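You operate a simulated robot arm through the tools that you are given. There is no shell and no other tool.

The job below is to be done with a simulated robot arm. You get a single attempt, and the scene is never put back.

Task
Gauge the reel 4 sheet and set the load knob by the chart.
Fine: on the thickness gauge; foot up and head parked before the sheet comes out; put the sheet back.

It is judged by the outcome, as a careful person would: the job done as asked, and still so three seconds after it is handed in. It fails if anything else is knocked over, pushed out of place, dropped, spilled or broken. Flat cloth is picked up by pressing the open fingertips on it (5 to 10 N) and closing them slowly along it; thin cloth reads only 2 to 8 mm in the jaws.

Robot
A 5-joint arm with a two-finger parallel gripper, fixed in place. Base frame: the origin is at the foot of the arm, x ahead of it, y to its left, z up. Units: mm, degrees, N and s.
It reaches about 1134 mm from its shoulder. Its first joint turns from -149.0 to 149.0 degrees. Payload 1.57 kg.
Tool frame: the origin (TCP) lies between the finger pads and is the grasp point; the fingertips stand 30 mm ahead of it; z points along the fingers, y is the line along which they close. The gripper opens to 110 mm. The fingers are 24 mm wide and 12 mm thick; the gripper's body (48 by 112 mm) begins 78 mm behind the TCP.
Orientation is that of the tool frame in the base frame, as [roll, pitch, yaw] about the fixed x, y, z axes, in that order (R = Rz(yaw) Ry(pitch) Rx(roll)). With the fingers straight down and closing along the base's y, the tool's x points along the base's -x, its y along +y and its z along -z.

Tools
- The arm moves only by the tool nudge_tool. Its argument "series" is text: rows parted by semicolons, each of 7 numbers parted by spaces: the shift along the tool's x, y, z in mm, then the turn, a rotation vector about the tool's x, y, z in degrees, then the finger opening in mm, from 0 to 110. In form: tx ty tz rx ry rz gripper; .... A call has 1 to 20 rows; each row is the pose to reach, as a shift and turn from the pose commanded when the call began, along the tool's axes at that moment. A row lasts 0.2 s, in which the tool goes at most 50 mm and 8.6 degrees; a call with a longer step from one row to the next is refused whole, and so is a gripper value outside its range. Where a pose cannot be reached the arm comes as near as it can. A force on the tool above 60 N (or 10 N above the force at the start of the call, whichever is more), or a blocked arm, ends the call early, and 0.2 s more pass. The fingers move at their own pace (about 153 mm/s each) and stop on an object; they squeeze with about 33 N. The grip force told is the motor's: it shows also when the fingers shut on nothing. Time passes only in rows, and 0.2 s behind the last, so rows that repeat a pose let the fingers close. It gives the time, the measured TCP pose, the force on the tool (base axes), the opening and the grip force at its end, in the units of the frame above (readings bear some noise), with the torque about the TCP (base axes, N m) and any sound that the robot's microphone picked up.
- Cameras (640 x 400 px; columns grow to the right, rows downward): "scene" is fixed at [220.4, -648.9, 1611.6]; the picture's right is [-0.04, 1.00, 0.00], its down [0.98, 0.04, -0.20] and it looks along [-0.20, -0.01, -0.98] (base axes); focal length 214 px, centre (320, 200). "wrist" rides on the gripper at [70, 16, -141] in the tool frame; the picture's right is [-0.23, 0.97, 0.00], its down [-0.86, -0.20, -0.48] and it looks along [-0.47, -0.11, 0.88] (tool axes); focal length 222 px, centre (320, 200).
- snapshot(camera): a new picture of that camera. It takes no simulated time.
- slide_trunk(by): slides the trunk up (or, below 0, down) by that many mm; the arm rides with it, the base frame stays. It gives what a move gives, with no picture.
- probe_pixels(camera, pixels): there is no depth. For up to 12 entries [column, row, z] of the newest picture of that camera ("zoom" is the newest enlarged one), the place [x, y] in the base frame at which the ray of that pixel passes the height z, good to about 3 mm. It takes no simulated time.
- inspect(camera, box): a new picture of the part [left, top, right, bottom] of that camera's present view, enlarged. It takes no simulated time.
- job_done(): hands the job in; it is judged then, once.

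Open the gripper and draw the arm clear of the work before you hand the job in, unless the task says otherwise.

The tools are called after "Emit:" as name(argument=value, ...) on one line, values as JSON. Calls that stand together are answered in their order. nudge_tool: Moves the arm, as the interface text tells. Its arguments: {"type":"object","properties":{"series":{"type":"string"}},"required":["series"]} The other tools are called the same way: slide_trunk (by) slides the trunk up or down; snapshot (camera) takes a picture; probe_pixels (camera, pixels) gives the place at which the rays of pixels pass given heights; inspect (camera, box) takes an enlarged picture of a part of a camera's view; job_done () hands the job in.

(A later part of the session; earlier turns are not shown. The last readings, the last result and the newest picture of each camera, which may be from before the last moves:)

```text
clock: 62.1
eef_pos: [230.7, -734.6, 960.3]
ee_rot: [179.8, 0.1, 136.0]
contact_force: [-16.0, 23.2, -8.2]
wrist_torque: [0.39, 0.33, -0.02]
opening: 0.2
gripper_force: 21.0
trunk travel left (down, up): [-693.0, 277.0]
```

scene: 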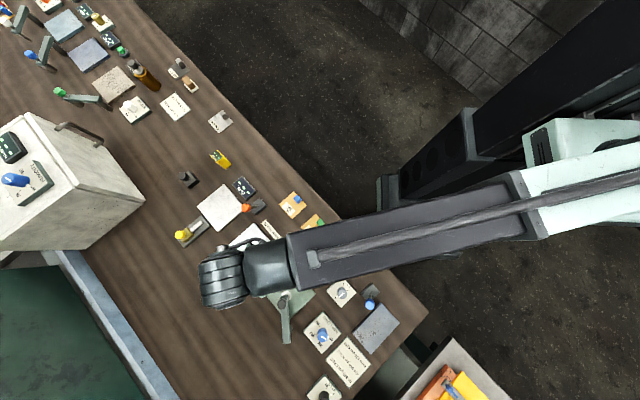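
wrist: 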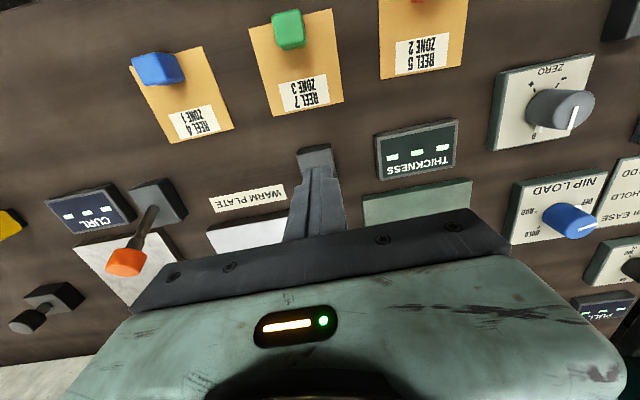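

The lever is back at its outward stop (≈28 N). I back off, rise, and check that it looks as it did at the start.

Emit:
nudge_tool(series="6 0 0 0 0 0 0; 14 0 0 0 0 0 0; 14 0 0 0 0 0 0")

Emit:
slide_trunk(by=77)

Emit:
nudge_tool(series="-6 32 0 0 0 5 40; -13 65 0 0 0 10 80; -20 97 0 0 0 15 110; -29 125 0 0 0 19 110; -40 125 0 0 0 19 110; -40 125 0 0 0 19 110")

Emit:
snapshot(camera="wrist")

Emit:
inspect(camera="scene", box=[250, 210, 330, 270])

```text
clock: 62.9
eef_pos: [224.7, -727.1, 959.9]
ee_rot: [179.9, 0.2, 136.1]
contact_force: [-0.2, 0.2, -0.5]
wrist_torque: [-0.03, 0.01, 0.0]
opening: 0.0
gripper_force: 21.9
trunk travel left (down, up): [-693.0, 277.0]
```

```text
clock: 64.0
eef_pos: [223.7, -727.2, 1035.3]
ee_rot: [179.8, 0.3, 136.1]
contact_force: [0.1, -0.6, -0.3]
wrist_torque: [0.01, 0.0, -0.02]
opening: 0.1
gripper_force: 21.6
trunk travel left (down, up): [-770.0, 200.0]
```

```text
clock: 65.4
eef_pos: [338.8, -663.6, 1037.4]
ee_rot: [179.8, 0.2, 117.0]
contact_force: [0.3, 0.3, 0.1]
wrist_torque: [0.0, -0.02, 0.01]
opening: 109.6
gripper_force: 0.0
trunk travel left (down, up): [-770.0, 200.0]
```

```text
taken
```

wrist: 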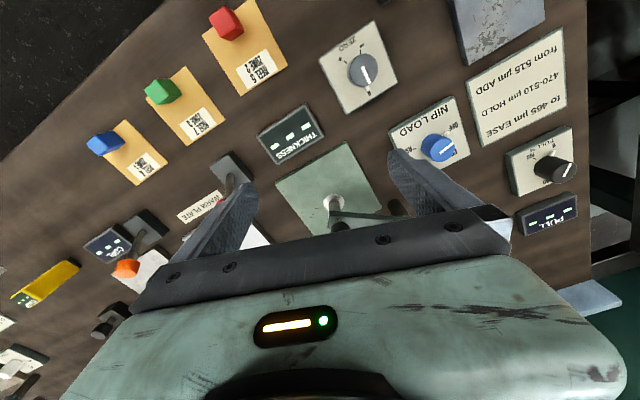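

```text
6.67 times, centred on (290, 240) of scene
```

zoom: 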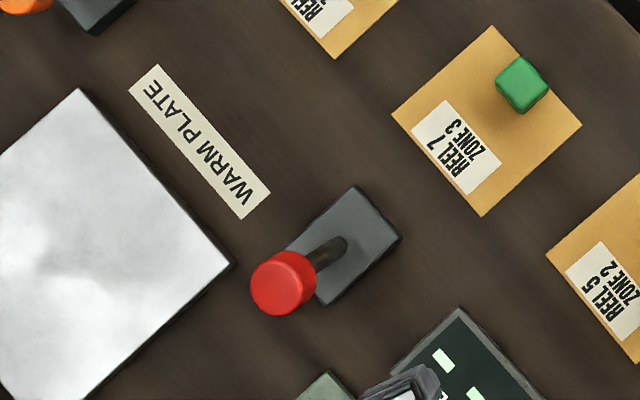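

The lever is back at its original lean (ball at scene (284.4,252.4)). Now I return to the head knob to try turning it counter-clockwise.

Emit:
nudge_tool(series="-33 1 0 0 0 0 90; -66 2 0 0 0 0 60; -98.7 3.3 0 0 0 0 50; -98.7 3.3 0 0 0 0 50")

Emit:
slide_trunk(by=-57)

Emit:
nudge_tool(series="0 0 0 0 0 0 40; 0 0 0 0 0 0 30; 0 0 0 0 0 0 20; 0 0 0 0 0 0 15; 0 0 0 0 0 0 15")

Emit:
inspect(camera="wrist", box=[200, 0, 440, 240])

```text
clock: 66.4
eef_pos: [385.8, -753.5, 1035.7]
ee_rot: [179.7, 0.2, 117.1]
contact_force: [-0.4, -0.3, 0.5]
wrist_torque: [0.04, 0.01, 0.01]
opening: 50.2
gripper_force: 0.0
trunk travel left (down, up): [-770.0, 200.0]
```

```text
clock: 67.4
eef_pos: [386.3, -752.0, 978.7]
ee_rot: [179.8, 0.2, 117.1]
contact_force: [0.1, 0.1, -0.2]
wrist_torque: [0.03, -0.05, -0.01]
opening: 49.8
gripper_force: 0.1
trunk travel left (down, up): [-713.0, 257.0]
```

```text
clock: 68.6
eef_pos: [386.8, -752.8, 979.1]
ee_rot: [179.7, 0.2, 117.1]
contact_force: [12.5, 1.1, 4.7]
wrist_torque: [0.11, -0.25, -0.15]
opening: 24.8
gripper_force: 37.1
trunk travel left (down, up): [-713.0, 257.0]
```

```text
1.67 times, centred on (320, 120) of wrist
```

zoom: 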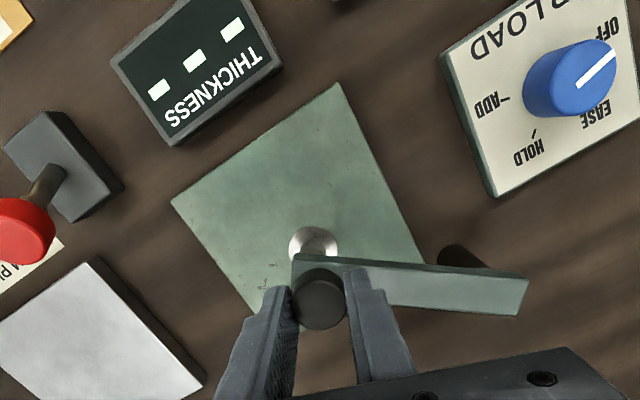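

Gripped again. I turn counter-clockwise 48° and look for any change of the foot or display.

Emit:
nudge_tool(series="0 0 0 0 0 -8 15; 0 0 0 0 0 -16 15; 0 0 0 0 0 -24 15; 0 0 0 0 0 -32 15; 0 0 0 0 0 -40 15; 0 0 0 0 0 -48 15; 0 0 0 0 0 -48 15")

Emit:
inspect(camera="wrist", box=[200, 0, 440, 240])

Emit:
inspect(camera="scene", box=[250, 240, 350, 320])

```text
clock: 70.2
eef_pos: [385.0, -753.3, 979.4]
ee_rot: [-179.9, 0.2, 165.1]
contact_force: [-12.2, -2.5, -4.7]
wrist_torque: [-0.04, 0.74, -0.03]
opening: 25.6
gripper_force: 37.0
trunk travel left (down, up): [-713.0, 257.0]
```

```text
1.67 times, centred on (320, 120) of wrist
```

zoom: 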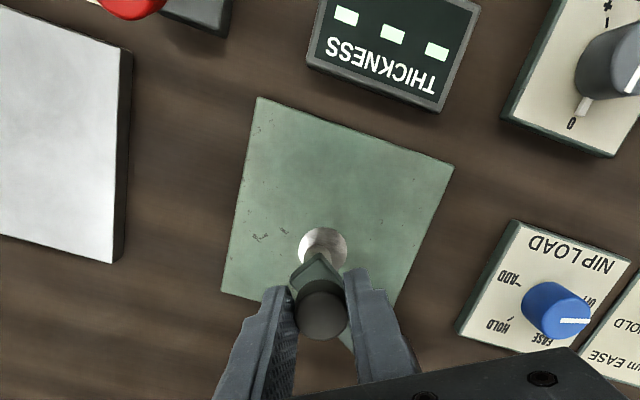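

```text
5.00 times, centred on (300, 280) of scene
```

zoom: 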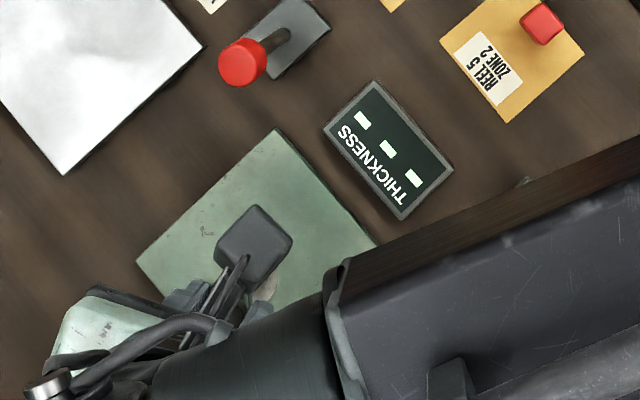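

Still no effect either way. Perhaps the foot is interlocked unless the head is fully home; while holding the knob I push it toward the stop (+y) in small steps and read the forces.

Emit:
nudge_tool(series="1 2 0 0 0 0 15; 1.7 3.7 0 0 0 0 15; 2.5 5.5 0 0 0 0 15; 2.5 5.5 0 0 0 0 15")

Emit:
nudge_tool(series="0.4 1 0 0 0 0 15; 0.8 2 0 0 0 0 15; 0.8 2 0 0 0 0 15")

```text
clock: 71.2
eef_pos: [383.8, -749.0, 979.8]
ee_rot: [-179.7, 0.4, 165.1]
contact_force: [-5.5, -25.0, 13.2]
wrist_torque: [-0.47, 0.45, -0.04]
opening: 25.7
gripper_force: 36.7
trunk travel left (down, up): [-713.0, 257.0]
```

```text
clock: 72.0
eef_pos: [384.5, -749.7, 979.4]
ee_rot: [-179.7, 0.6, 165.1]
contact_force: [-1.6, -40.6, 24.2]
wrist_torque: [-0.78, -0.02, 0.02]
opening: 25.5
gripper_force: 36.5
trunk travel left (down, up): [-713.0, 257.0]
```

The head is firmly at its stop with the knob at (384,-749.6), right above the anvil. I ease the side load a bit and, still holding the knob, try moving down 4 mm.

Emit:
nudge_tool(series="-0.6 -1.5 0 0 0 0 15; -1 -2.5 0 0 0 0 15; -1 -2.5 0 0 0 0 15")

Emit:
slide_trunk(by=-4)

Emit:
inspect(camera="wrist", box=[200, 0, 440, 240])

```text
clock: 72.8
eef_pos: [384.0, -748.6, 979.2]
ee_rot: [-180.0, 0.5, 165.1]
contact_force: [-8.6, -20.5, 6.1]
wrist_torque: [-0.78, -0.89, 0.01]
opening: 25.3
gripper_force: 36.7
trunk travel left (down, up): [-713.0, 257.0]
```

```text
clock: 73.3
eef_pos: [384.1, -748.9, 975.8]
ee_rot: [-179.8, 0.4, 165.1]
contact_force: [-6.6, -27.2, 23.2]
wrist_torque: [-0.46, 0.2, -0.02]
opening: 25.5
gripper_force: 37.0
trunk travel left (down, up): [-709.0, 261.0]
```

```text
1.67 times, centred on (320, 120) of wrist
```

zoom: 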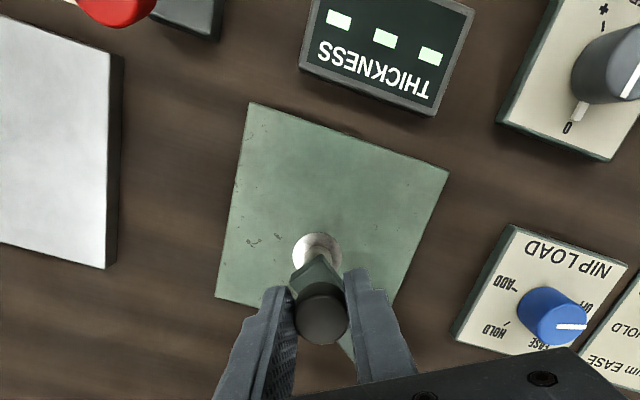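

Turning meets no torque at all, so the knob seems free to rotate; it may be a multi-turn screw. I restore the height, ease the load, and turn clockwise by a larger angle.

Emit:
slide_trunk(by=4)

Emit:
nudge_tool(series="-0.5 -1.5 0 0 0 8 15; -0.5 -1.5 0 0 0 16 15; -0.5 -1.5 0 0 0 24 15; -0.5 -1.5 0 0 0 32 15; -0.5 -1.5 0 0 0 40 15; -0.5 -1.5 0 0 0 48 15; -0.5 -1.5 0 0 0 56 15; -0.5 -1.5 0 0 0 64 15; -0.5 -1.5 0 0 0 72 15; -0.5 -1.5 0 0 0 80 15; -0.5 -1.5 0 0 0 88 15; -0.5 -1.5 0 0 0 96 15; -0.5 -1.5 0 0 0 104 15; -0.5 -1.5 0 0 0 112 15; -0.5 -1.5 0 0 0 120 15; -0.5 -1.5 0 0 0 128 15; -0.5 -1.5 0 0 0 136 15; -0.5 -1.5 0 0 0 144 15")

Emit:
inspect(camera="wrist", box=[200, 0, 440, 240])

Emit:
inspect(camera="scene", box=[250, 240, 350, 320])

```text
clock: 73.9
eef_pos: [384.6, -749.6, 977.4]
ee_rot: [179.8, 0.1, 165.2]
contact_force: [-13.6, -11.2, -24.7]
wrist_torque: [-0.16, 0.34, -0.01]
opening: 25.4
gripper_force: 37.0
trunk travel left (down, up): [-713.0, 257.0]
```

```text
clock: 77.7
eef_pos: [385.0, -749.5, 978.0]
ee_rot: [179.8, -0.1, 21.0]
contact_force: [12.5, -14.6, 1.6]
wrist_torque: [-0.4, 0.25, 0.52]
opening: 24.9
gripper_force: 36.4
trunk travel left (down, up): [-713.0, 257.0]
```

```text
1.67 times, centred on (320, 120) of wrist
```

zoom: 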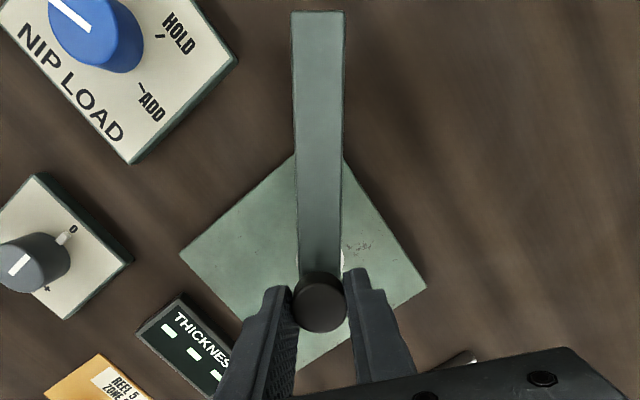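

```text
5.00 times, centred on (300, 280) of scene
```

zoom: 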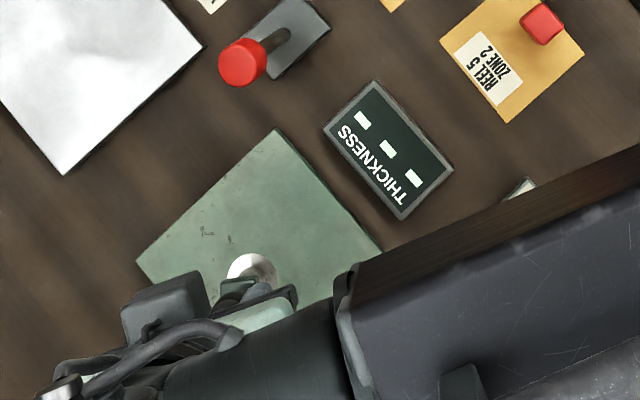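

Now the turn shows 0.52 Nm resistance with the foot unmoved, so the knob is just a fixed handle and slips in the fingers. I release it, rise, and survey the rest of the bench for the foot control.

Emit:
nudge_tool(series="0 0 0 0 0 0 30; 0 0 0 0 0 0 45; 0 0 0 0 0 0 50; 0 0 0 0 0 0 50")

Emit:
slide_trunk(by=150)

Emit:
snapshot(camera="wrist")

Emit:
inspect(camera="wrist", box=[80, 0, 320, 180])

```text
clock: 78.7
eef_pos: [386.0, -750.0, 978.2]
ee_rot: [179.8, -0.2, 21.1]
contact_force: [-0.4, -0.3, 0.3]
wrist_torque: [0.01, -0.01, 0.02]
opening: 50.2
gripper_force: 0.1
trunk travel left (down, up): [-713.0, 257.0]
```

```text
clock: 80.4
eef_pos: [384.6, -749.5, 1130.3]
ee_rot: [179.8, -0.2, 21.0]
contact_force: [0.5, 0.8, -0.1]
wrist_torque: [-0.01, -0.02, 0.01]
opening: 50.2
gripper_force: 0.1
trunk travel left (down, up): [-863.0, 107.0]
```

```text
taken
```

wrist: 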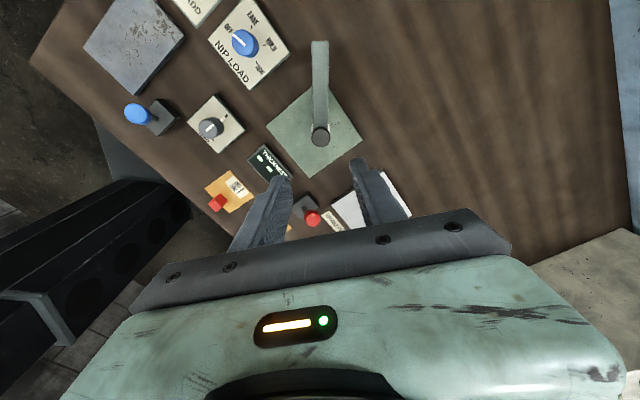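

```text
2.22 times, centred on (200, 90) of wrist
```

zoom: 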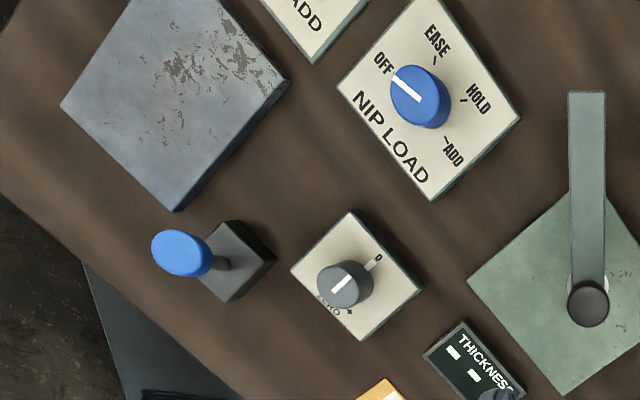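

I triangulate the blue lever: ball at wrist (137,113.5) / scene (370,303), base at wrist (162,118).

Emit:
snapshot(camera="scene")

Emit:
probe_pixels(camera="wrist", pixels=[[137, 113.5, 930], [137, 113.5, 950], [137, 113.5, 970], [162, 118, 890]])

Emit:
inspect(camera="scene", box=[335, 270, 415, 350])

Emit:
inspect(camera="scene", box=[165, 145, 265, 255])

```text
taken
```

scene: 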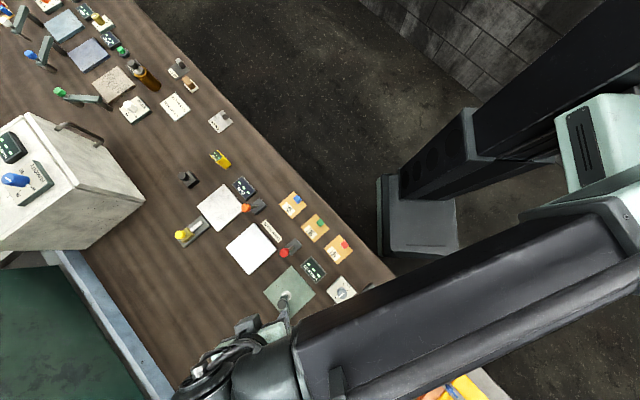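

```text
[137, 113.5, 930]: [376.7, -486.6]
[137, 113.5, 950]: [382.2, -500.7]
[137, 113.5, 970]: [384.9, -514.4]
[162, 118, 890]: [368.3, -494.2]
```

```text
5.00 times, centred on (375, 310) of scene
```

zoom: 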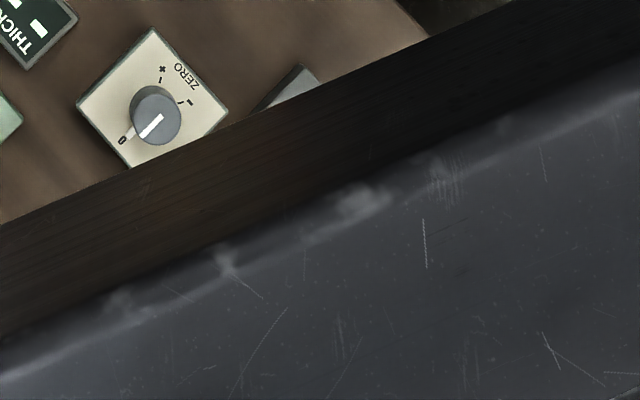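

```text
3.64 times, centred on (215, 200) of scene
```

zoom: 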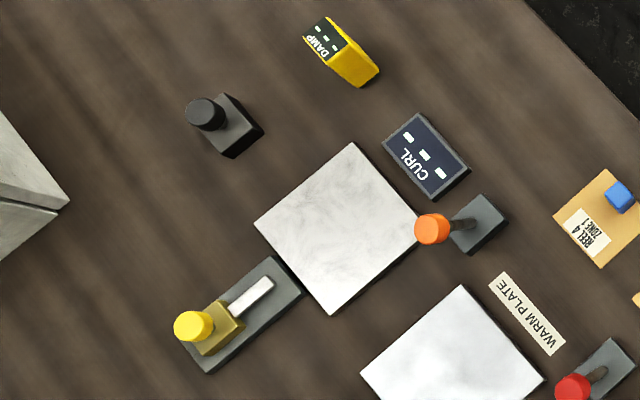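

The torque history actually fits a knob that turns freely up to a stop (free at first, then 0.52 Nm). I go back to the tilted side view to see whether the foot height has changed.

Emit:
nudge_tool(series="-1 -7 0 0 0 -8 80; -2 -14 0 0 0 -16 110; -3 -21 0 0 0 -24 110; -4 -28 0 0 0 -32 110; -5 -35 0 0 0 -40 110; -6 -42 0 0 0 -48 110; -7 -49 0 0 0 -56 110; -8 -56 0 0 0 -64 110; -9 -63 0 0 0 -72 110; -10 -70 0 0 0 -80 110; -10.5 -80 0 0 0 -88 110; -10.5 -91 0 0 0 -96 110; -10.5 -91 0 0 0 -96 110")

Emit:
slide_trunk(by=-105)

Emit:
nudge_tool(series="0 0 0 0 -8 0 110; 0 0 0 0 -16 0 110; 0 0 0 0 -24 0 110; 0 0 0 0 -32 0 110; 0 0 0 0 -40 0 110; 0 0 0 0 -45 0 110; 0 0 0 0 -45 0 110")

Emit:
snapshot(camera="wrist")

Emit:
inspect(camera="wrist", box=[280, 20, 360, 120])

```text
clock: 83.2
eef_pos: [344.5, -670.5, 1130.1]
ee_rot: [179.8, 0.2, 117.2]
contact_force: [0.2, 0.3, 0.2]
wrist_torque: [-0.01, 0.0, 0.02]
opening: 110.0
gripper_force: 0.0
trunk travel left (down, up): [-863.0, 107.0]
```

```text
clock: 84.6
eef_pos: [343.5, -669.3, 1024.3]
ee_rot: [179.9, 0.2, 117.2]
contact_force: [-1.1, 0.7, -0.1]
wrist_torque: [0.04, 0.03, 0.01]
opening: 109.9
gripper_force: 0.0
trunk travel left (down, up): [-758.0, 212.0]
```

```text
clock: 86.2
eef_pos: [344.4, -671.6, 1094.3]
ee_rot: [179.7, 45.1, 116.8]
contact_force: [0.8, 1.0, -0.7]
wrist_torque: [-0.03, -0.05, -0.04]
opening: 110.2
gripper_force: 0.2
out of reach, approached as far as the arm can: row 2, 3, 4, 5, 6, 7
trunk travel left (down, up): [-758.0, 212.0]
```

```text
taken
```

wrist: 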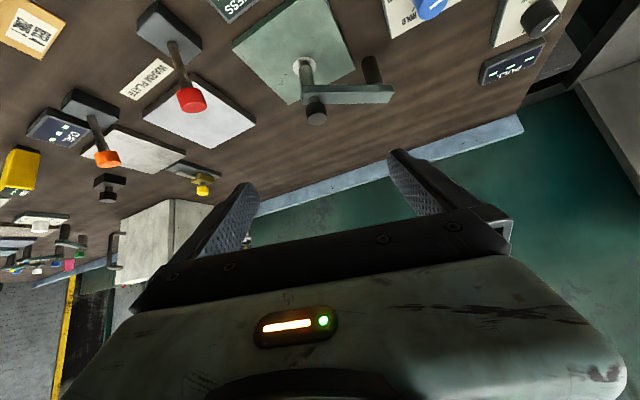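

```text
4.00 times, centred on (320, 70) of wrist
```

zoom: 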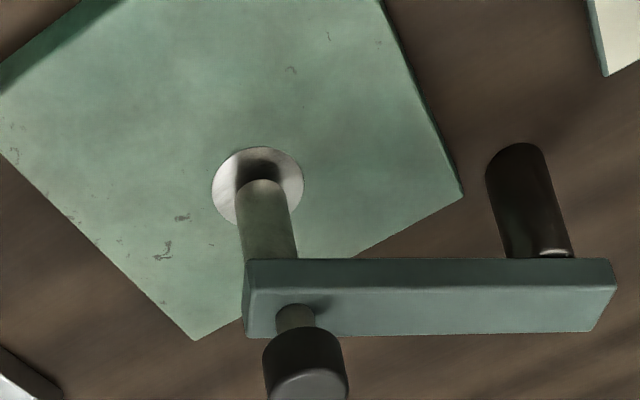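

The foot is still up. I'll retry pressing the knob top exactly centered at (384.5,-749.7) but hold the force for a while, as the plunger may be heavily damped. First I untilt and go over the knob with closed fingers.

Emit:
nudge_tool(series="0 0 0 0 8 0 110; 0 0 0 0 16 0 110; 0 0 0 0 24 0 110; 0 0 0 0 32 0 110; 0 0 0 0 40 0 110; 0 0 0 0 45.1 0 110; 0 0 0 0 45.1 0 110")

Emit:
slide_trunk(by=11)

```text
clock: 87.8
eef_pos: [347.0, -672.0, 1025.1]
ee_rot: [179.8, 0.0, 117.1]
contact_force: [0.9, 0.2, 0.6]
wrist_torque: [0.01, -0.04, -0.02]
opening: 110.2
gripper_force: 0.0
out of reach, approached as far as the arm can: row 1, 2, 3, 4, 5, 6, 7
trunk travel left (down, up): [-758.0, 212.0]
```

```text
clock: 88.4
eef_pos: [346.3, -672.8, 1035.4]
ee_rot: [179.7, 0.1, 117.2]
contact_force: [0.3, -0.7, -0.6]
wrist_torque: [0.01, -0.02, -0.02]
opening: 109.8
gripper_force: 0.1
trunk travel left (down, up): [-769.0, 201.0]
```

Emit:
nudge_tool(series="-29 0 0 0 0 0 60; -58 -0.5 0 0 0 0 30; -86.5 -1 0 0 0 0 0; -86.5 -1 0 0 0 0 0; -86.5 -1 0 0 0 0 0")

Emit:
slide_trunk(by=-36)

Emit:
inspect(camera="wrist", box=[240, 60, 400, 240])

```text
clock: 89.6
eef_pos: [385.3, -747.7, 1035.2]
ee_rot: [179.8, 0.1, 117.1]
contact_force: [-0.6, -0.1, 0.0]
wrist_torque: [-0.01, -0.01, -0.02]
opening: 0.0
gripper_force: 21.2
trunk travel left (down, up): [-769.0, 201.0]
```

```text
clock: 90.4
eef_pos: [385.1, -749.1, 1000.1]
ee_rot: [179.8, 0.1, 117.1]
contact_force: [0.2, 0.1, 0.4]
wrist_torque: [-0.02, 0.02, 0.0]
opening: 0.0
gripper_force: 21.2
trunk travel left (down, up): [-733.0, 237.0]
```

```text
2.22 times, centred on (320, 150) of wrist
```

zoom: 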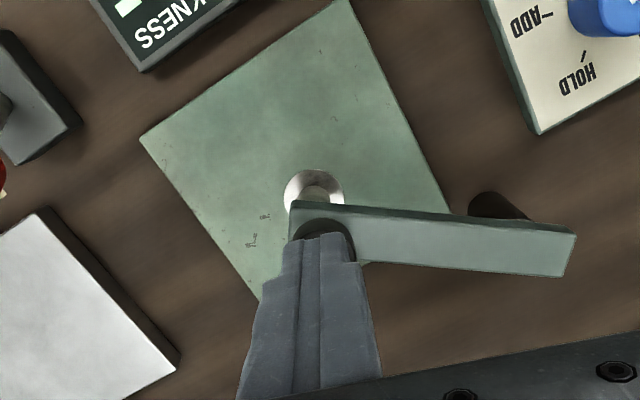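

Fingertips are centered right over the knob. I press by 4 mm, then hold for 2 s with repeated rows.

Emit:
slide_trunk(by=-4)

Emit:
nudge_tool(series="0 0 0 0 0 0 0; 0 0 0 0 0 0 0; 0 0 0 0 0 0 0; 0 0 0 0 0 0 0; 0 0 0 0 0 0 0; 0 0 0 0 0 0 0; 0 0 0 0 0 0 0; 0 0 0 0 0 0 0; 0 0 0 0 0 0 0; 0 0 0 0 0 0 0")

```text
clock: 90.9
eef_pos: [387.2, -747.4, 998.5]
ee_rot: [179.8, 0.4, 117.1]
contact_force: [9.4, -15.9, 43.5]
wrist_torque: [-0.13, -0.01, -0.31]
opening: 0.0
gripper_force: 21.2
trunk travel left (down, up): [-729.0, 241.0]
```

```text
clock: 91.5
eef_pos: [384.5, -748.5, 997.3]
ee_rot: [180.0, 0.6, 117.1]
contact_force: [2.3, -5.1, 44.2]
wrist_torque: [0.17, 0.16, 0.38]
opening: 0.0
gripper_force: 21.7
trunk travel left (down, up): [-729.0, 241.0]
stopped in row 2: the force on the tool passed its limit at 61 N (the readings are from after the stop); the commanded pose is now the measured one
```

The knob is rigid again at 61 N, so the foot must be driven by another control. The remaining nearby lever is the blue one left of ZERO; I rise and move over beside it for a look.

Emit:
slide_trunk(by=70)

Emit:
nudge_tool(series="36 25 0 0 0 -4 0; 73 50 0 0 0 -8 0; 110 75 0 0 0 -12 0; 146 100 0 0 0 -16 0; 183 124.5 0 0 0 -19 0; 183 124.5 0 0 0 -19 0")

Emit:
snapshot(camera="wrist")

Emit:
inspect(camera="wrist", box=[220, 40, 460, 220])

Emit:
snapshot(camera="scene")

```text
clock: 92.5
eef_pos: [386.5, -750.7, 1065.1]
ee_rot: [179.7, 0.2, 117.1]
contact_force: [-0.3, 0.6, 0.1]
wrist_torque: [0.02, 0.01, -0.04]
opening: 0.0
gripper_force: 21.4
trunk travel left (down, up): [-799.0, 171.0]
```

```text
clock: 93.9
eef_pos: [415.2, -529.8, 1064.5]
ee_rot: [-180.0, 0.4, 136.2]
contact_force: [0.3, -0.2, 0.3]
wrist_torque: [-0.02, 0.02, 0.01]
opening: 0.0
gripper_force: 21.7
trunk travel left (down, up): [-799.0, 171.0]
```

```text
taken
```

wrist: 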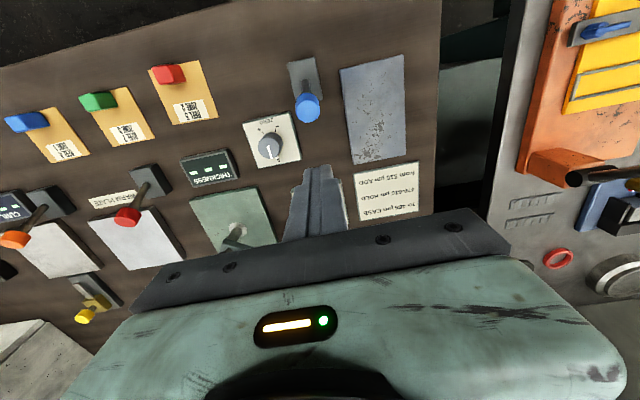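

```text
2.22 times, centred on (340, 130) of wrist
```

zoom: 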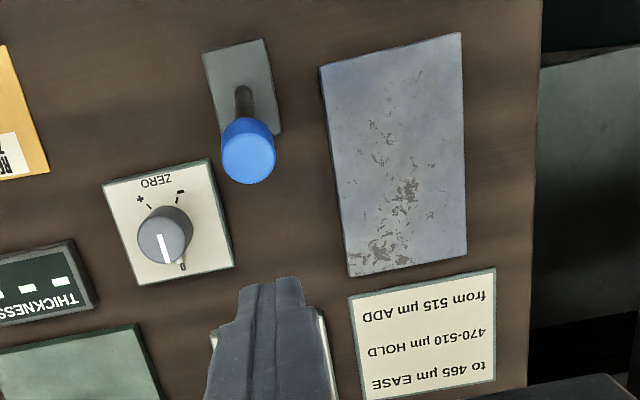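

```text
taken
```

scene: 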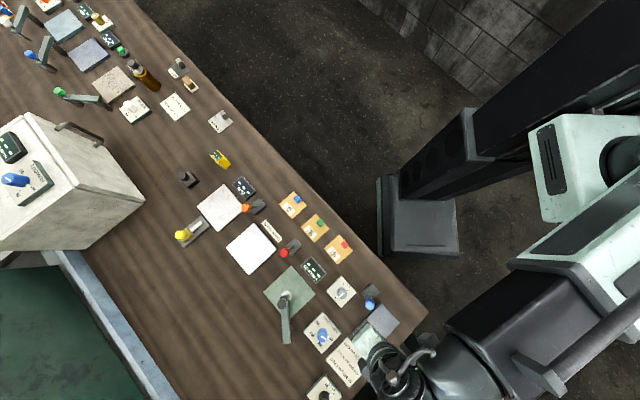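

Blue lever ball at wrist (307,108), base at (304,78). I probe them to set the pull path.

Emit:
probe_pixels(camera="wrist", pixels=[[307.3, 108.5, 940], [307.3, 108.5, 950], [307.3, 108.5, 960], [304, 78, 890]])

Emit:
probe_pixels(camera="scene", pixels=[[369.5, 304, 940], [369.5, 304, 950], [369.5, 304, 960], [372, 293, 890]])

Emit:
inspect(camera="scene", box=[250, 260, 350, 350])

```text
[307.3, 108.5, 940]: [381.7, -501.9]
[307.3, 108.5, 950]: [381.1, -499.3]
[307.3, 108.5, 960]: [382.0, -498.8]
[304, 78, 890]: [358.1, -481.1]
```

```text
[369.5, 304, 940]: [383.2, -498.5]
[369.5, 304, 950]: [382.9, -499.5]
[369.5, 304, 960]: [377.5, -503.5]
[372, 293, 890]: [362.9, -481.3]
```

```text
4.44 times, centred on (300, 305) of scene
```

zoom: 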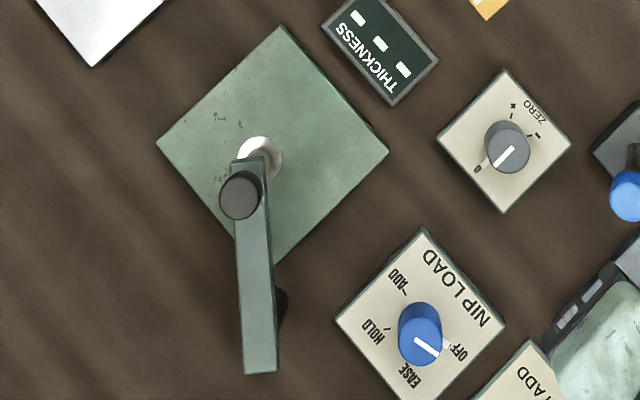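

The blue ball is at (382,-500,947), leaning outward like the red one. I lower the closed fingers outward of it and pull it inward slowly.

Emit:
slide_trunk(by=-105)

Emit:
nudge_tool(series="7 0 0 0 0 0 0; 14 0 0 0 0 0 0; 21 0 0 0 0 0 0; 28 0 0 0 0 0 0; 35 0 0 0 0 0 0; 42 0 0 0 0 0 0; 42 0 0 0 0 0 0")

Emit:
snapshot(camera="wrist")

Emit:
inspect(camera="scene", box=[250, 260, 350, 350])

```text
clock: 95.3
eef_pos: [415.9, -530.8, 961.5]
ee_rot: [180.0, 0.4, 136.0]
contact_force: [-0.8, -0.4, 0.6]
wrist_torque: [-0.01, 0.02, 0.0]
opening: 0.0
gripper_force: 21.7
trunk travel left (down, up): [-694.0, 276.0]
```

```text
clock: 96.9
eef_pos: [385.9, -502.7, 961.1]
ee_rot: [-180.0, 0.4, 136.1]
contact_force: [0.0, -0.3, 0.9]
wrist_torque: [0.01, -0.01, 0.03]
opening: 0.0
gripper_force: 21.1
trunk travel left (down, up): [-694.0, 276.0]
```

```text
taken
```

wrist: 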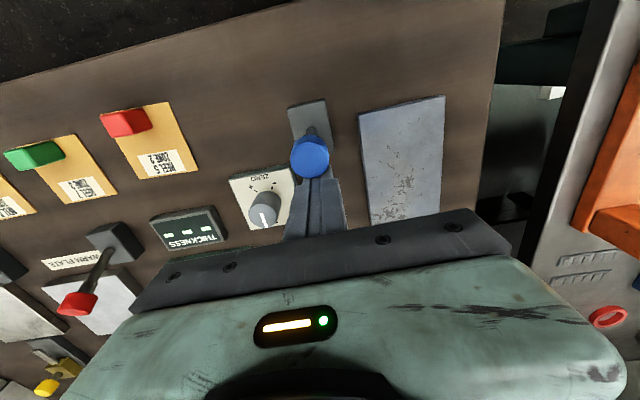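

```text
4.44 times, centred on (300, 305) of scene
```

zoom: 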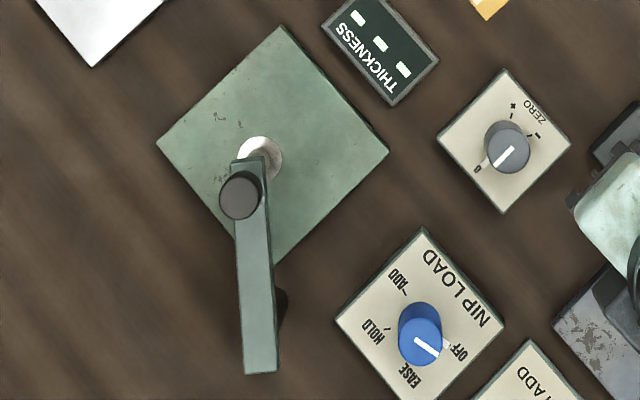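

Lever about upright now with no force. I continue inward 22 mm in small steps.

Emit:
nudge_tool(series="5 0 0 0 0 0 0; 10 0 0 0 0 0 0; 15 0 0 0 0 0 0; 19 0 0 0 0 0 0; 22 0 0 0 0 0 0; 22 0 0 0 0 0 0")

Emit:
inspect(camera="scene", box=[250, 260, 350, 350])

Emit:
snapshot(camera="wrist")

```text
clock: 98.3
eef_pos: [370.4, -487.3, 960.3]
ee_rot: [180.0, 0.3, 136.1]
contact_force: [-0.2, 0.1, -0.6]
wrist_torque: [-0.02, 0.0, 0.0]
opening: 0.3
gripper_force: 21.4
trunk travel left (down, up): [-694.0, 276.0]
```

```text
4.44 times, centred on (300, 305) of scene
```

zoom: 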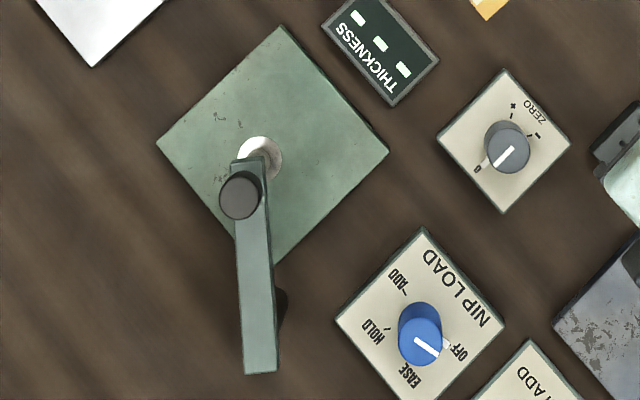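

```text
taken
```

wrist: 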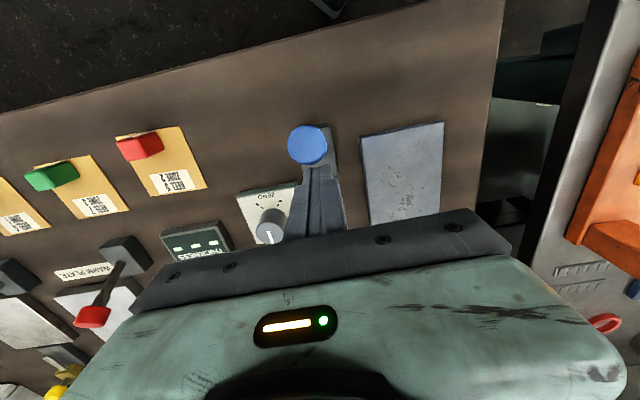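

No change on the head yet and the lever isn't at its stop. I continue 10 mm more.

Emit:
nudge_tool(series="3 0 0 0 0 0 0; 6 0 0 0 0 0 0; 9 0 0 0 0 0 0; 11 0 0 0 0 0 0; 11 0 0 0 0 0 0")

Emit:
inspect(camera="scene", box=[250, 260, 350, 350])

Emit:
snapshot(camera="wrist")

```text
clock: 99.5
eef_pos: [365.4, -482.9, 959.0]
ee_rot: [-179.9, 0.9, 136.2]
contact_force: [35.5, -28.1, 14.5]
wrist_torque: [-0.2, -0.45, 0.03]
opening: 0.0
gripper_force: 21.1
trunk travel left (down, up): [-694.0, 276.0]
```

```text
4.44 times, centred on (300, 305) of scene
```

zoom: 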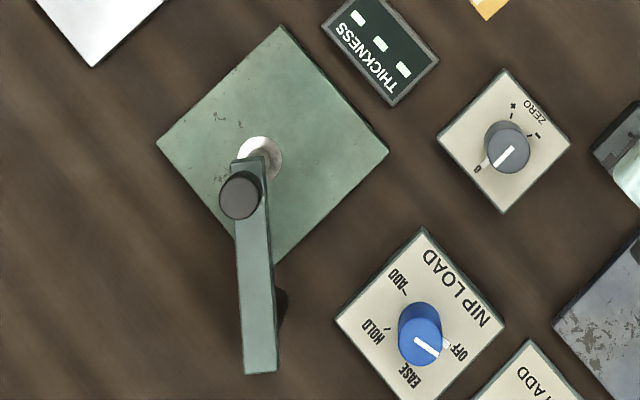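

```text
taken
```

wrist: 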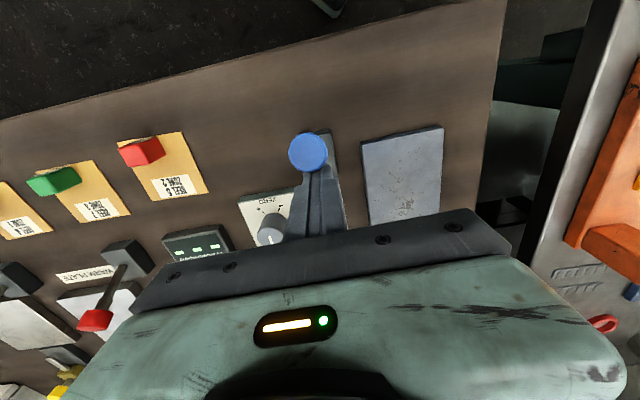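

At its stop now. I enlarge the head to see whether the knob and foot came down.

Emit:
inspect(camera="scene", box=[265, 275, 315, 315])

```text
10.00 times, centred on (290, 295) of scene
```

zoom: 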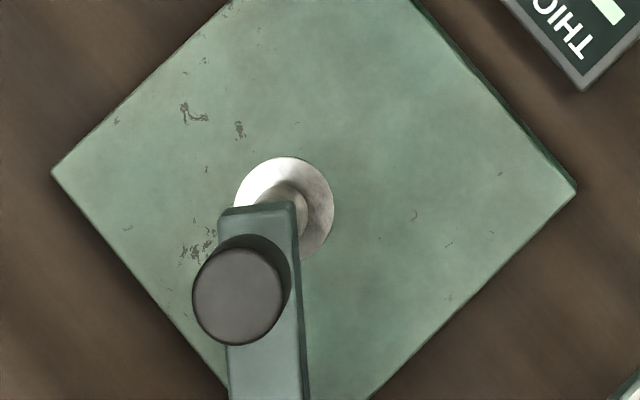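

The blue lever had no effect either, so I restore it: back off, rise, go to its inward side, then push it outward to its stop.

Emit:
nudge_tool(series="-5 0 0 0 0 0 0; -10 0 0 0 0 0 0; -10 0 0 0 0 0 0")

Emit:
slide_trunk(by=80)

Emit:
nudge_tool(series="28 -1 0 0 0 0 0; 55 -2 0 0 0 0 0; 82 -2 0 0 0 0 0; 82 -2 0 0 0 0 0")

Emit:
slide_trunk(by=-80)

Emit:
snapshot(camera="wrist")

```text
clock: 100.3
eef_pos: [366.9, -485.8, 961.5]
ee_rot: [179.9, 0.3, 136.1]
contact_force: [0.0, 0.1, 0.1]
wrist_torque: [0.0, 0.01, 0.02]
opening: 0.2
gripper_force: 21.2
trunk travel left (down, up): [-694.0, 276.0]
```

```text
clock: 101.5
eef_pos: [368.2, -487.0, 1039.9]
ee_rot: [180.0, 0.4, 136.1]
contact_force: [0.0, 0.9, -0.1]
wrist_torque: [0.0, -0.02, 0.03]
opening: 0.0
gripper_force: 21.6
trunk travel left (down, up): [-774.0, 196.0]
```

```text
clock: 102.5
eef_pos: [321.6, -449.9, 1040.5]
ee_rot: [179.9, 0.3, 136.1]
contact_force: [0.9, -0.3, 0.0]
wrist_torque: [0.02, 0.0, 0.01]
opening: 0.0
gripper_force: 21.3
out of reach, approached as far as the arm can: row 3, 4
trunk travel left (down, up): [-774.0, 196.0]
```

```text
clock: 103.6
eef_pos: [321.4, -449.3, 960.2]
ee_rot: [180.0, 0.3, 136.1]
contact_force: [0.0, 0.0, 0.6]
wrist_torque: [-0.01, -0.02, 0.01]
opening: 0.0
gripper_force: 21.2
trunk travel left (down, up): [-694.0, 276.0]
```

```text
taken
```

wrist: 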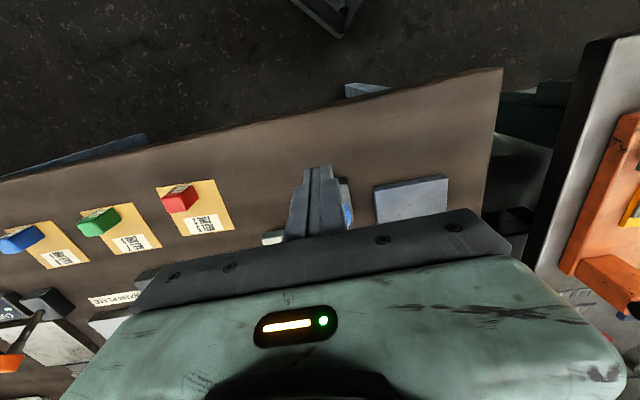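

No contact; the fingers are just inward of the blue ball. I push outward.

Emit:
nudge_tool(series="-8 1 0 0 0 0 0; -16 2 0 0 0 0 0; -24 3 0 0 0 0 0; -32 3 0 0 0 0 0; -40 3 0 0 0 0 0; -46 3 0 0 0 0 0; -50 3 0 0 0 0 0; -50 3 0 0 0 0 0")

Emit:
nudge_tool(series="-3 0 0 0 0 0 0; -6 0 0 0 0 0 0; -9 0 0 0 0 0 0; -9 0 0 0 0 0 0")

```text
clock: 105.4
eef_pos: [359.8, -481.6, 959.3]
ee_rot: [180.0, 0.3, 136.1]
contact_force: [0.0, 0.5, -0.4]
wrist_torque: [0.02, 0.0, 0.0]
opening: 0.1
gripper_force: 21.1
trunk travel left (down, up): [-694.0, 276.0]
```

```text
clock: 106.4
eef_pos: [361.6, -484.2, 963.3]
ee_rot: [179.8, -0.3, 136.1]
contact_force: [-34.3, 35.1, -14.4]
wrist_torque: [0.53, 0.81, 0.08]
opening: 0.0
gripper_force: 21.3
trunk travel left (down, up): [-694.0, 276.0]
```

Blue lever is at its outward stop. I back off, rise, and verify against its original look.

Emit:
nudge_tool(series="8 0 0 0 0 0 0; 16 0 0 0 0 0 0; 16 0 0 0 0 0 0")

Emit:
slide_trunk(by=90)

Emit:
snapshot(camera="wrist")

Emit:
snapshot(camera="scene")

Emit:
inspect(camera="scene", box=[335, 270, 415, 350])

```text
clock: 107.2
eef_pos: [355.7, -477.8, 960.9]
ee_rot: [179.9, 0.5, 136.1]
contact_force: [-0.2, 0.2, 0.1]
wrist_torque: [0.0, -0.01, -0.02]
opening: 0.2
gripper_force: 21.6
trunk travel left (down, up): [-694.0, 276.0]
```

```text
clock: 108.5
eef_pos: [355.3, -476.7, 1049.4]
ee_rot: [-180.0, 0.3, 136.1]
contact_force: [-0.3, 0.7, 0.4]
wrist_torque: [0.01, 0.0, 0.0]
opening: 0.0
gripper_force: 21.5
trunk travel left (down, up): [-784.0, 186.0]
```

```text
taken
```

wrist: 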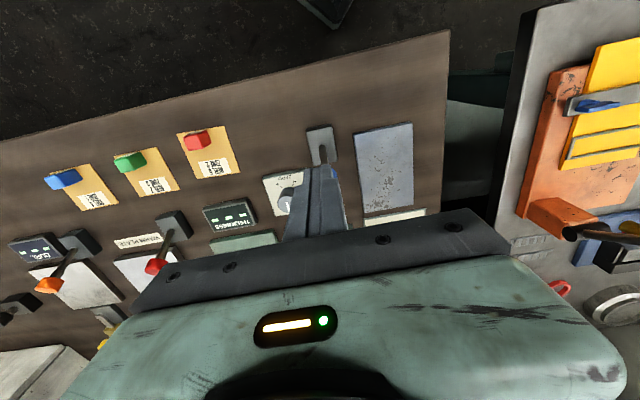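

```text
taken
```

scene: 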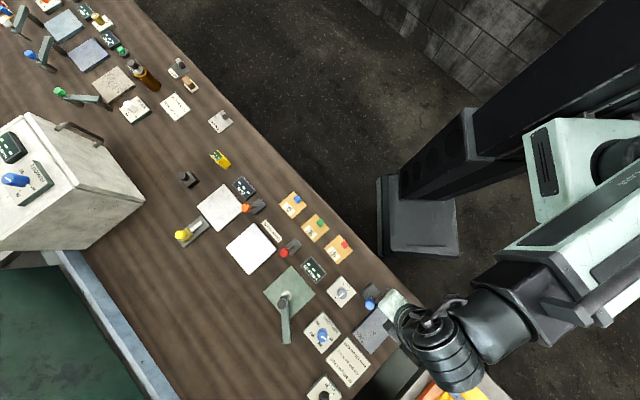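

```text
5.00 times, centred on (375, 310) of scene
```

zoom: 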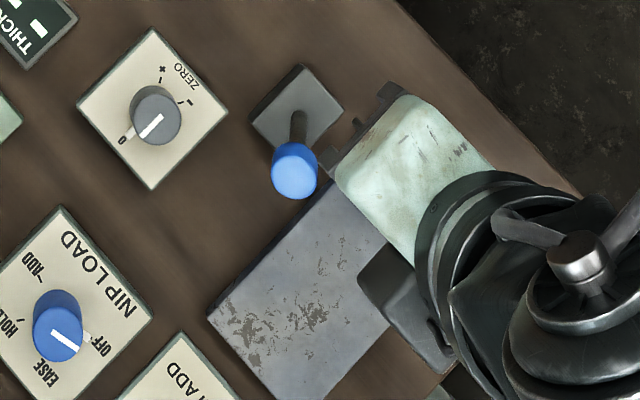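

Blue lever restored to its original lean. Remaining untested: turning the head knob counter-clockwise past its initial position. I go back over the knob, opening the fingers on the way.

Emit:
nudge_tool(series="-35 -29.5 0 0 0 0 20; -70 -59 0 0 0 0 50; -105 -88.5 0 0 0 0 50; -140 -118 0 0 0 0 50; -175 -147 0 0 0 0 50; -210.5 -176.7 0 0 0 0 50; -210.5 -176.7 0 0 0 0 50")

Emit:
slide_trunk(by=-69)

Emit:
inspect(camera="wrist", box=[200, 40, 440, 240])

```text
clock: 110.1
eef_pos: [380.3, -748.8, 1049.6]
ee_rot: [179.9, 0.3, 136.0]
contact_force: [0.1, 0.1, -0.5]
wrist_torque: [0.02, 0.02, -0.02]
opening: 50.2
gripper_force: 0.0
out of reach, approached as far as the arm can: row 3, 5
trunk travel left (down, up): [-784.0, 186.0]
```

```text
clock: 111.2
eef_pos: [380.1, -748.8, 981.5]
ee_rot: [179.8, 0.4, 136.1]
contact_force: [0.8, -0.4, -0.7]
wrist_torque: [0.03, -0.03, 0.0]
opening: 49.9
gripper_force: 0.0
trunk travel left (down, up): [-715.0, 255.0]
```

```text
2.00 times, centred on (320, 140) of wrist
```

zoom: 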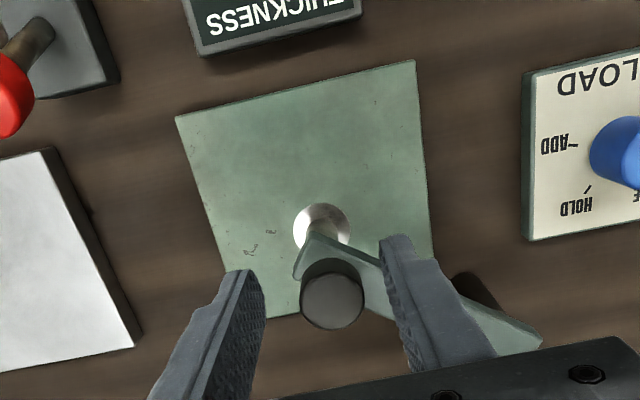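

I center on the knob (4.5 mm in +x), close on it and turn counter-clockwise 136°.

Emit:
nudge_tool(series="-3.7 2.5 0 0 0 0 50; -3.7 2.5 0 0 0 0 38; -3.7 2.5 0 0 0 0 28; -3.7 2.5 0 0 0 0 15; -3.7 2.5 0 0 0 0 15")

Emit:
nudge_tool(series="0 0 0 0 0 -8 15; 0 0 0 0 0 -16 15; 0 0 0 0 0 -24 15; 0 0 0 0 0 -32 15; 0 0 0 0 0 -40 15; 0 0 0 0 0 -48 15; 0 0 0 0 0 -56 15; 0 0 0 0 0 -64 15; 0 0 0 0 0 -72 15; 0 0 0 0 0 -80 15; 0 0 0 0 0 -88 15; 0 0 0 0 0 -96 15; 0 0 0 0 0 -104 15; 0 0 0 0 0 -112 15; 0 0 0 0 0 -120 15; 0 0 0 0 0 -128 15; 0 0 0 0 0 -136 15; 0 0 0 0 0 -136 15")

Emit:
inspect(camera="wrist", box=[200, 0, 440, 240])

Emit:
inspect(camera="scene", box=[250, 240, 350, 320])

```text
clock: 112.4
eef_pos: [385.9, -748.9, 981.8]
ee_rot: [179.8, 0.3, 136.1]
contact_force: [0.9, 0.8, 0.2]
wrist_torque: [-0.31, 0.05, 0.06]
opening: 25.1
gripper_force: 36.9
trunk travel left (down, up): [-715.0, 255.0]
```

```text
clock: 116.2
eef_pos: [386.7, -749.4, 980.3]
ee_rot: [-179.8, 0.0, -87.7]
contact_force: [18.0, -2.7, -6.0]
wrist_torque: [0.09, -0.33, -0.06]
opening: 25.5
gripper_force: 36.8
trunk travel left (down, up): [-715.0, 255.0]
```

```text
1.67 times, centred on (320, 120) of wrist
```

zoom: 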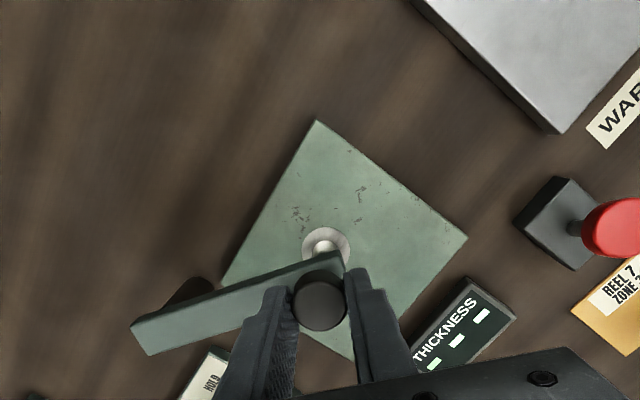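

```text
5.00 times, centred on (300, 280) of scene
```

zoom: 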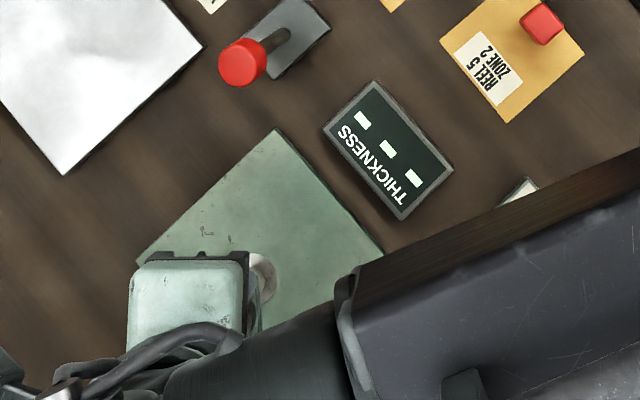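

Free turning again, no torque. I continue another 136° counter-clockwise.

Emit:
nudge_tool(series="0 0 0 0 0 -8 15; 0 0 0 0 0 -16 15; 0 0 0 0 0 -24 15; 0 0 0 0 0 -32 15; 0 0 0 0 0 -40 15; 0 0 0 0 0 -48 15; 0 0 0 0 0 -56 15; 0 0 0 0 0 -64 15; 0 0 0 0 0 -72 15; 0 0 0 0 0 -80 15; 0 0 0 0 0 -88 15; 0 0 0 0 0 -96 15; 0 0 0 0 0 -104 15; 0 0 0 0 0 -112 15; 0 0 0 0 0 -120 15; 0 0 0 0 0 -128 15; 0 0 0 0 0 -136 15")

Emit:
inspect(camera="wrist", box=[200, 0, 440, 240])

```text
clock: 119.6
eef_pos: [395.4, -741.7, 986.2]
ee_rot: [171.9, -6.0, -69.1]
contact_force: [-27.4, -6.4, 3.7]
wrist_torque: [-0.33, 0.57, -0.14]
opening: 41.8
gripper_force: 14.3
out of reach, approached as far as the arm can: row 2, 3, 4, 5, 6, 7, 8, 9, 10, 11, 12, 13, 14, 15, 16, 17
trunk travel left (down, up): [-715.0, 255.0]
stopped in row 17: the force on the tool passed its limit at 215 N (the readings are from after the stop); the commanded pose is now the measured one
```

```text
1.67 times, centred on (320, 120) of wrist
```

zoom: 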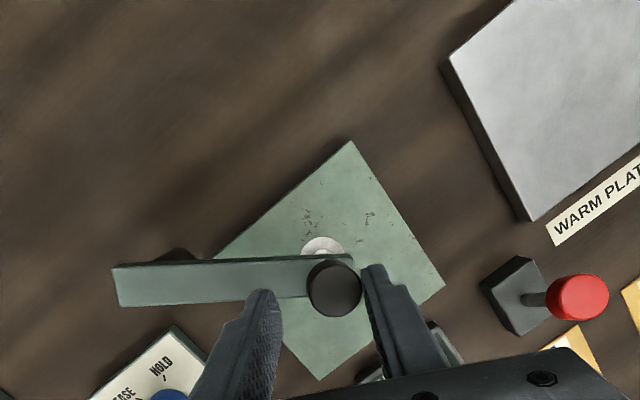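

The spin joint ran into its limit and the tool tilted; the head looks unharmed. I open the fingers, then rise clear and re-level.

Emit:
nudge_tool(series="0 0 0 0 0 0 50; 0 0 0 0 0 0 60; 0 0 0 0 0 0 60")

Emit:
slide_trunk(by=60)

Emit:
snapshot(camera="wrist")

Emit:
snapshot(camera="scene")

```text
clock: 120.4
eef_pos: [403.1, -738.5, 985.8]
ee_rot: [172.2, -6.1, -68.8]
contact_force: [-0.2, 0.4, 0.7]
wrist_torque: [0.0, 0.0, -0.01]
opening: 59.9
gripper_force: 0.0
trunk travel left (down, up): [-715.0, 255.0]
```

```text
clock: 121.4
eef_pos: [402.6, -738.4, 1044.1]
ee_rot: [172.2, -6.1, -68.7]
contact_force: [-0.3, 0.0, 0.3]
wrist_torque: [0.0, 0.0, -0.02]
opening: 60.0
gripper_force: 0.0
trunk travel left (down, up): [-775.0, 195.0]
```

```text
taken
```

wrist: 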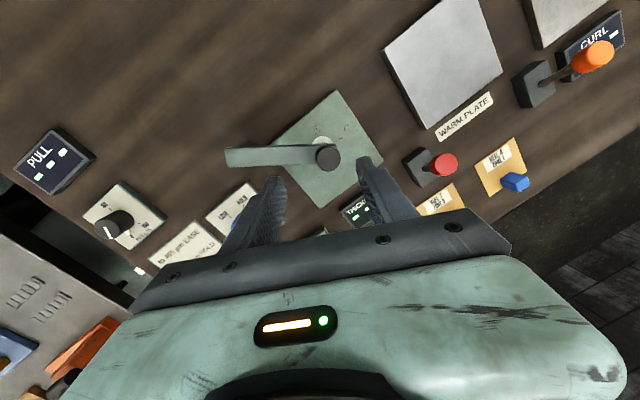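

```text
taken
```

scene: 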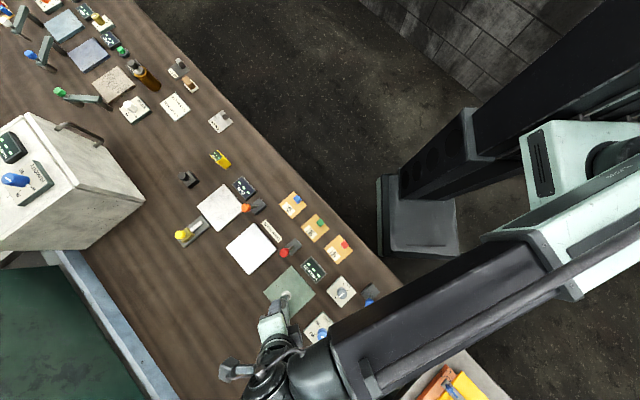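

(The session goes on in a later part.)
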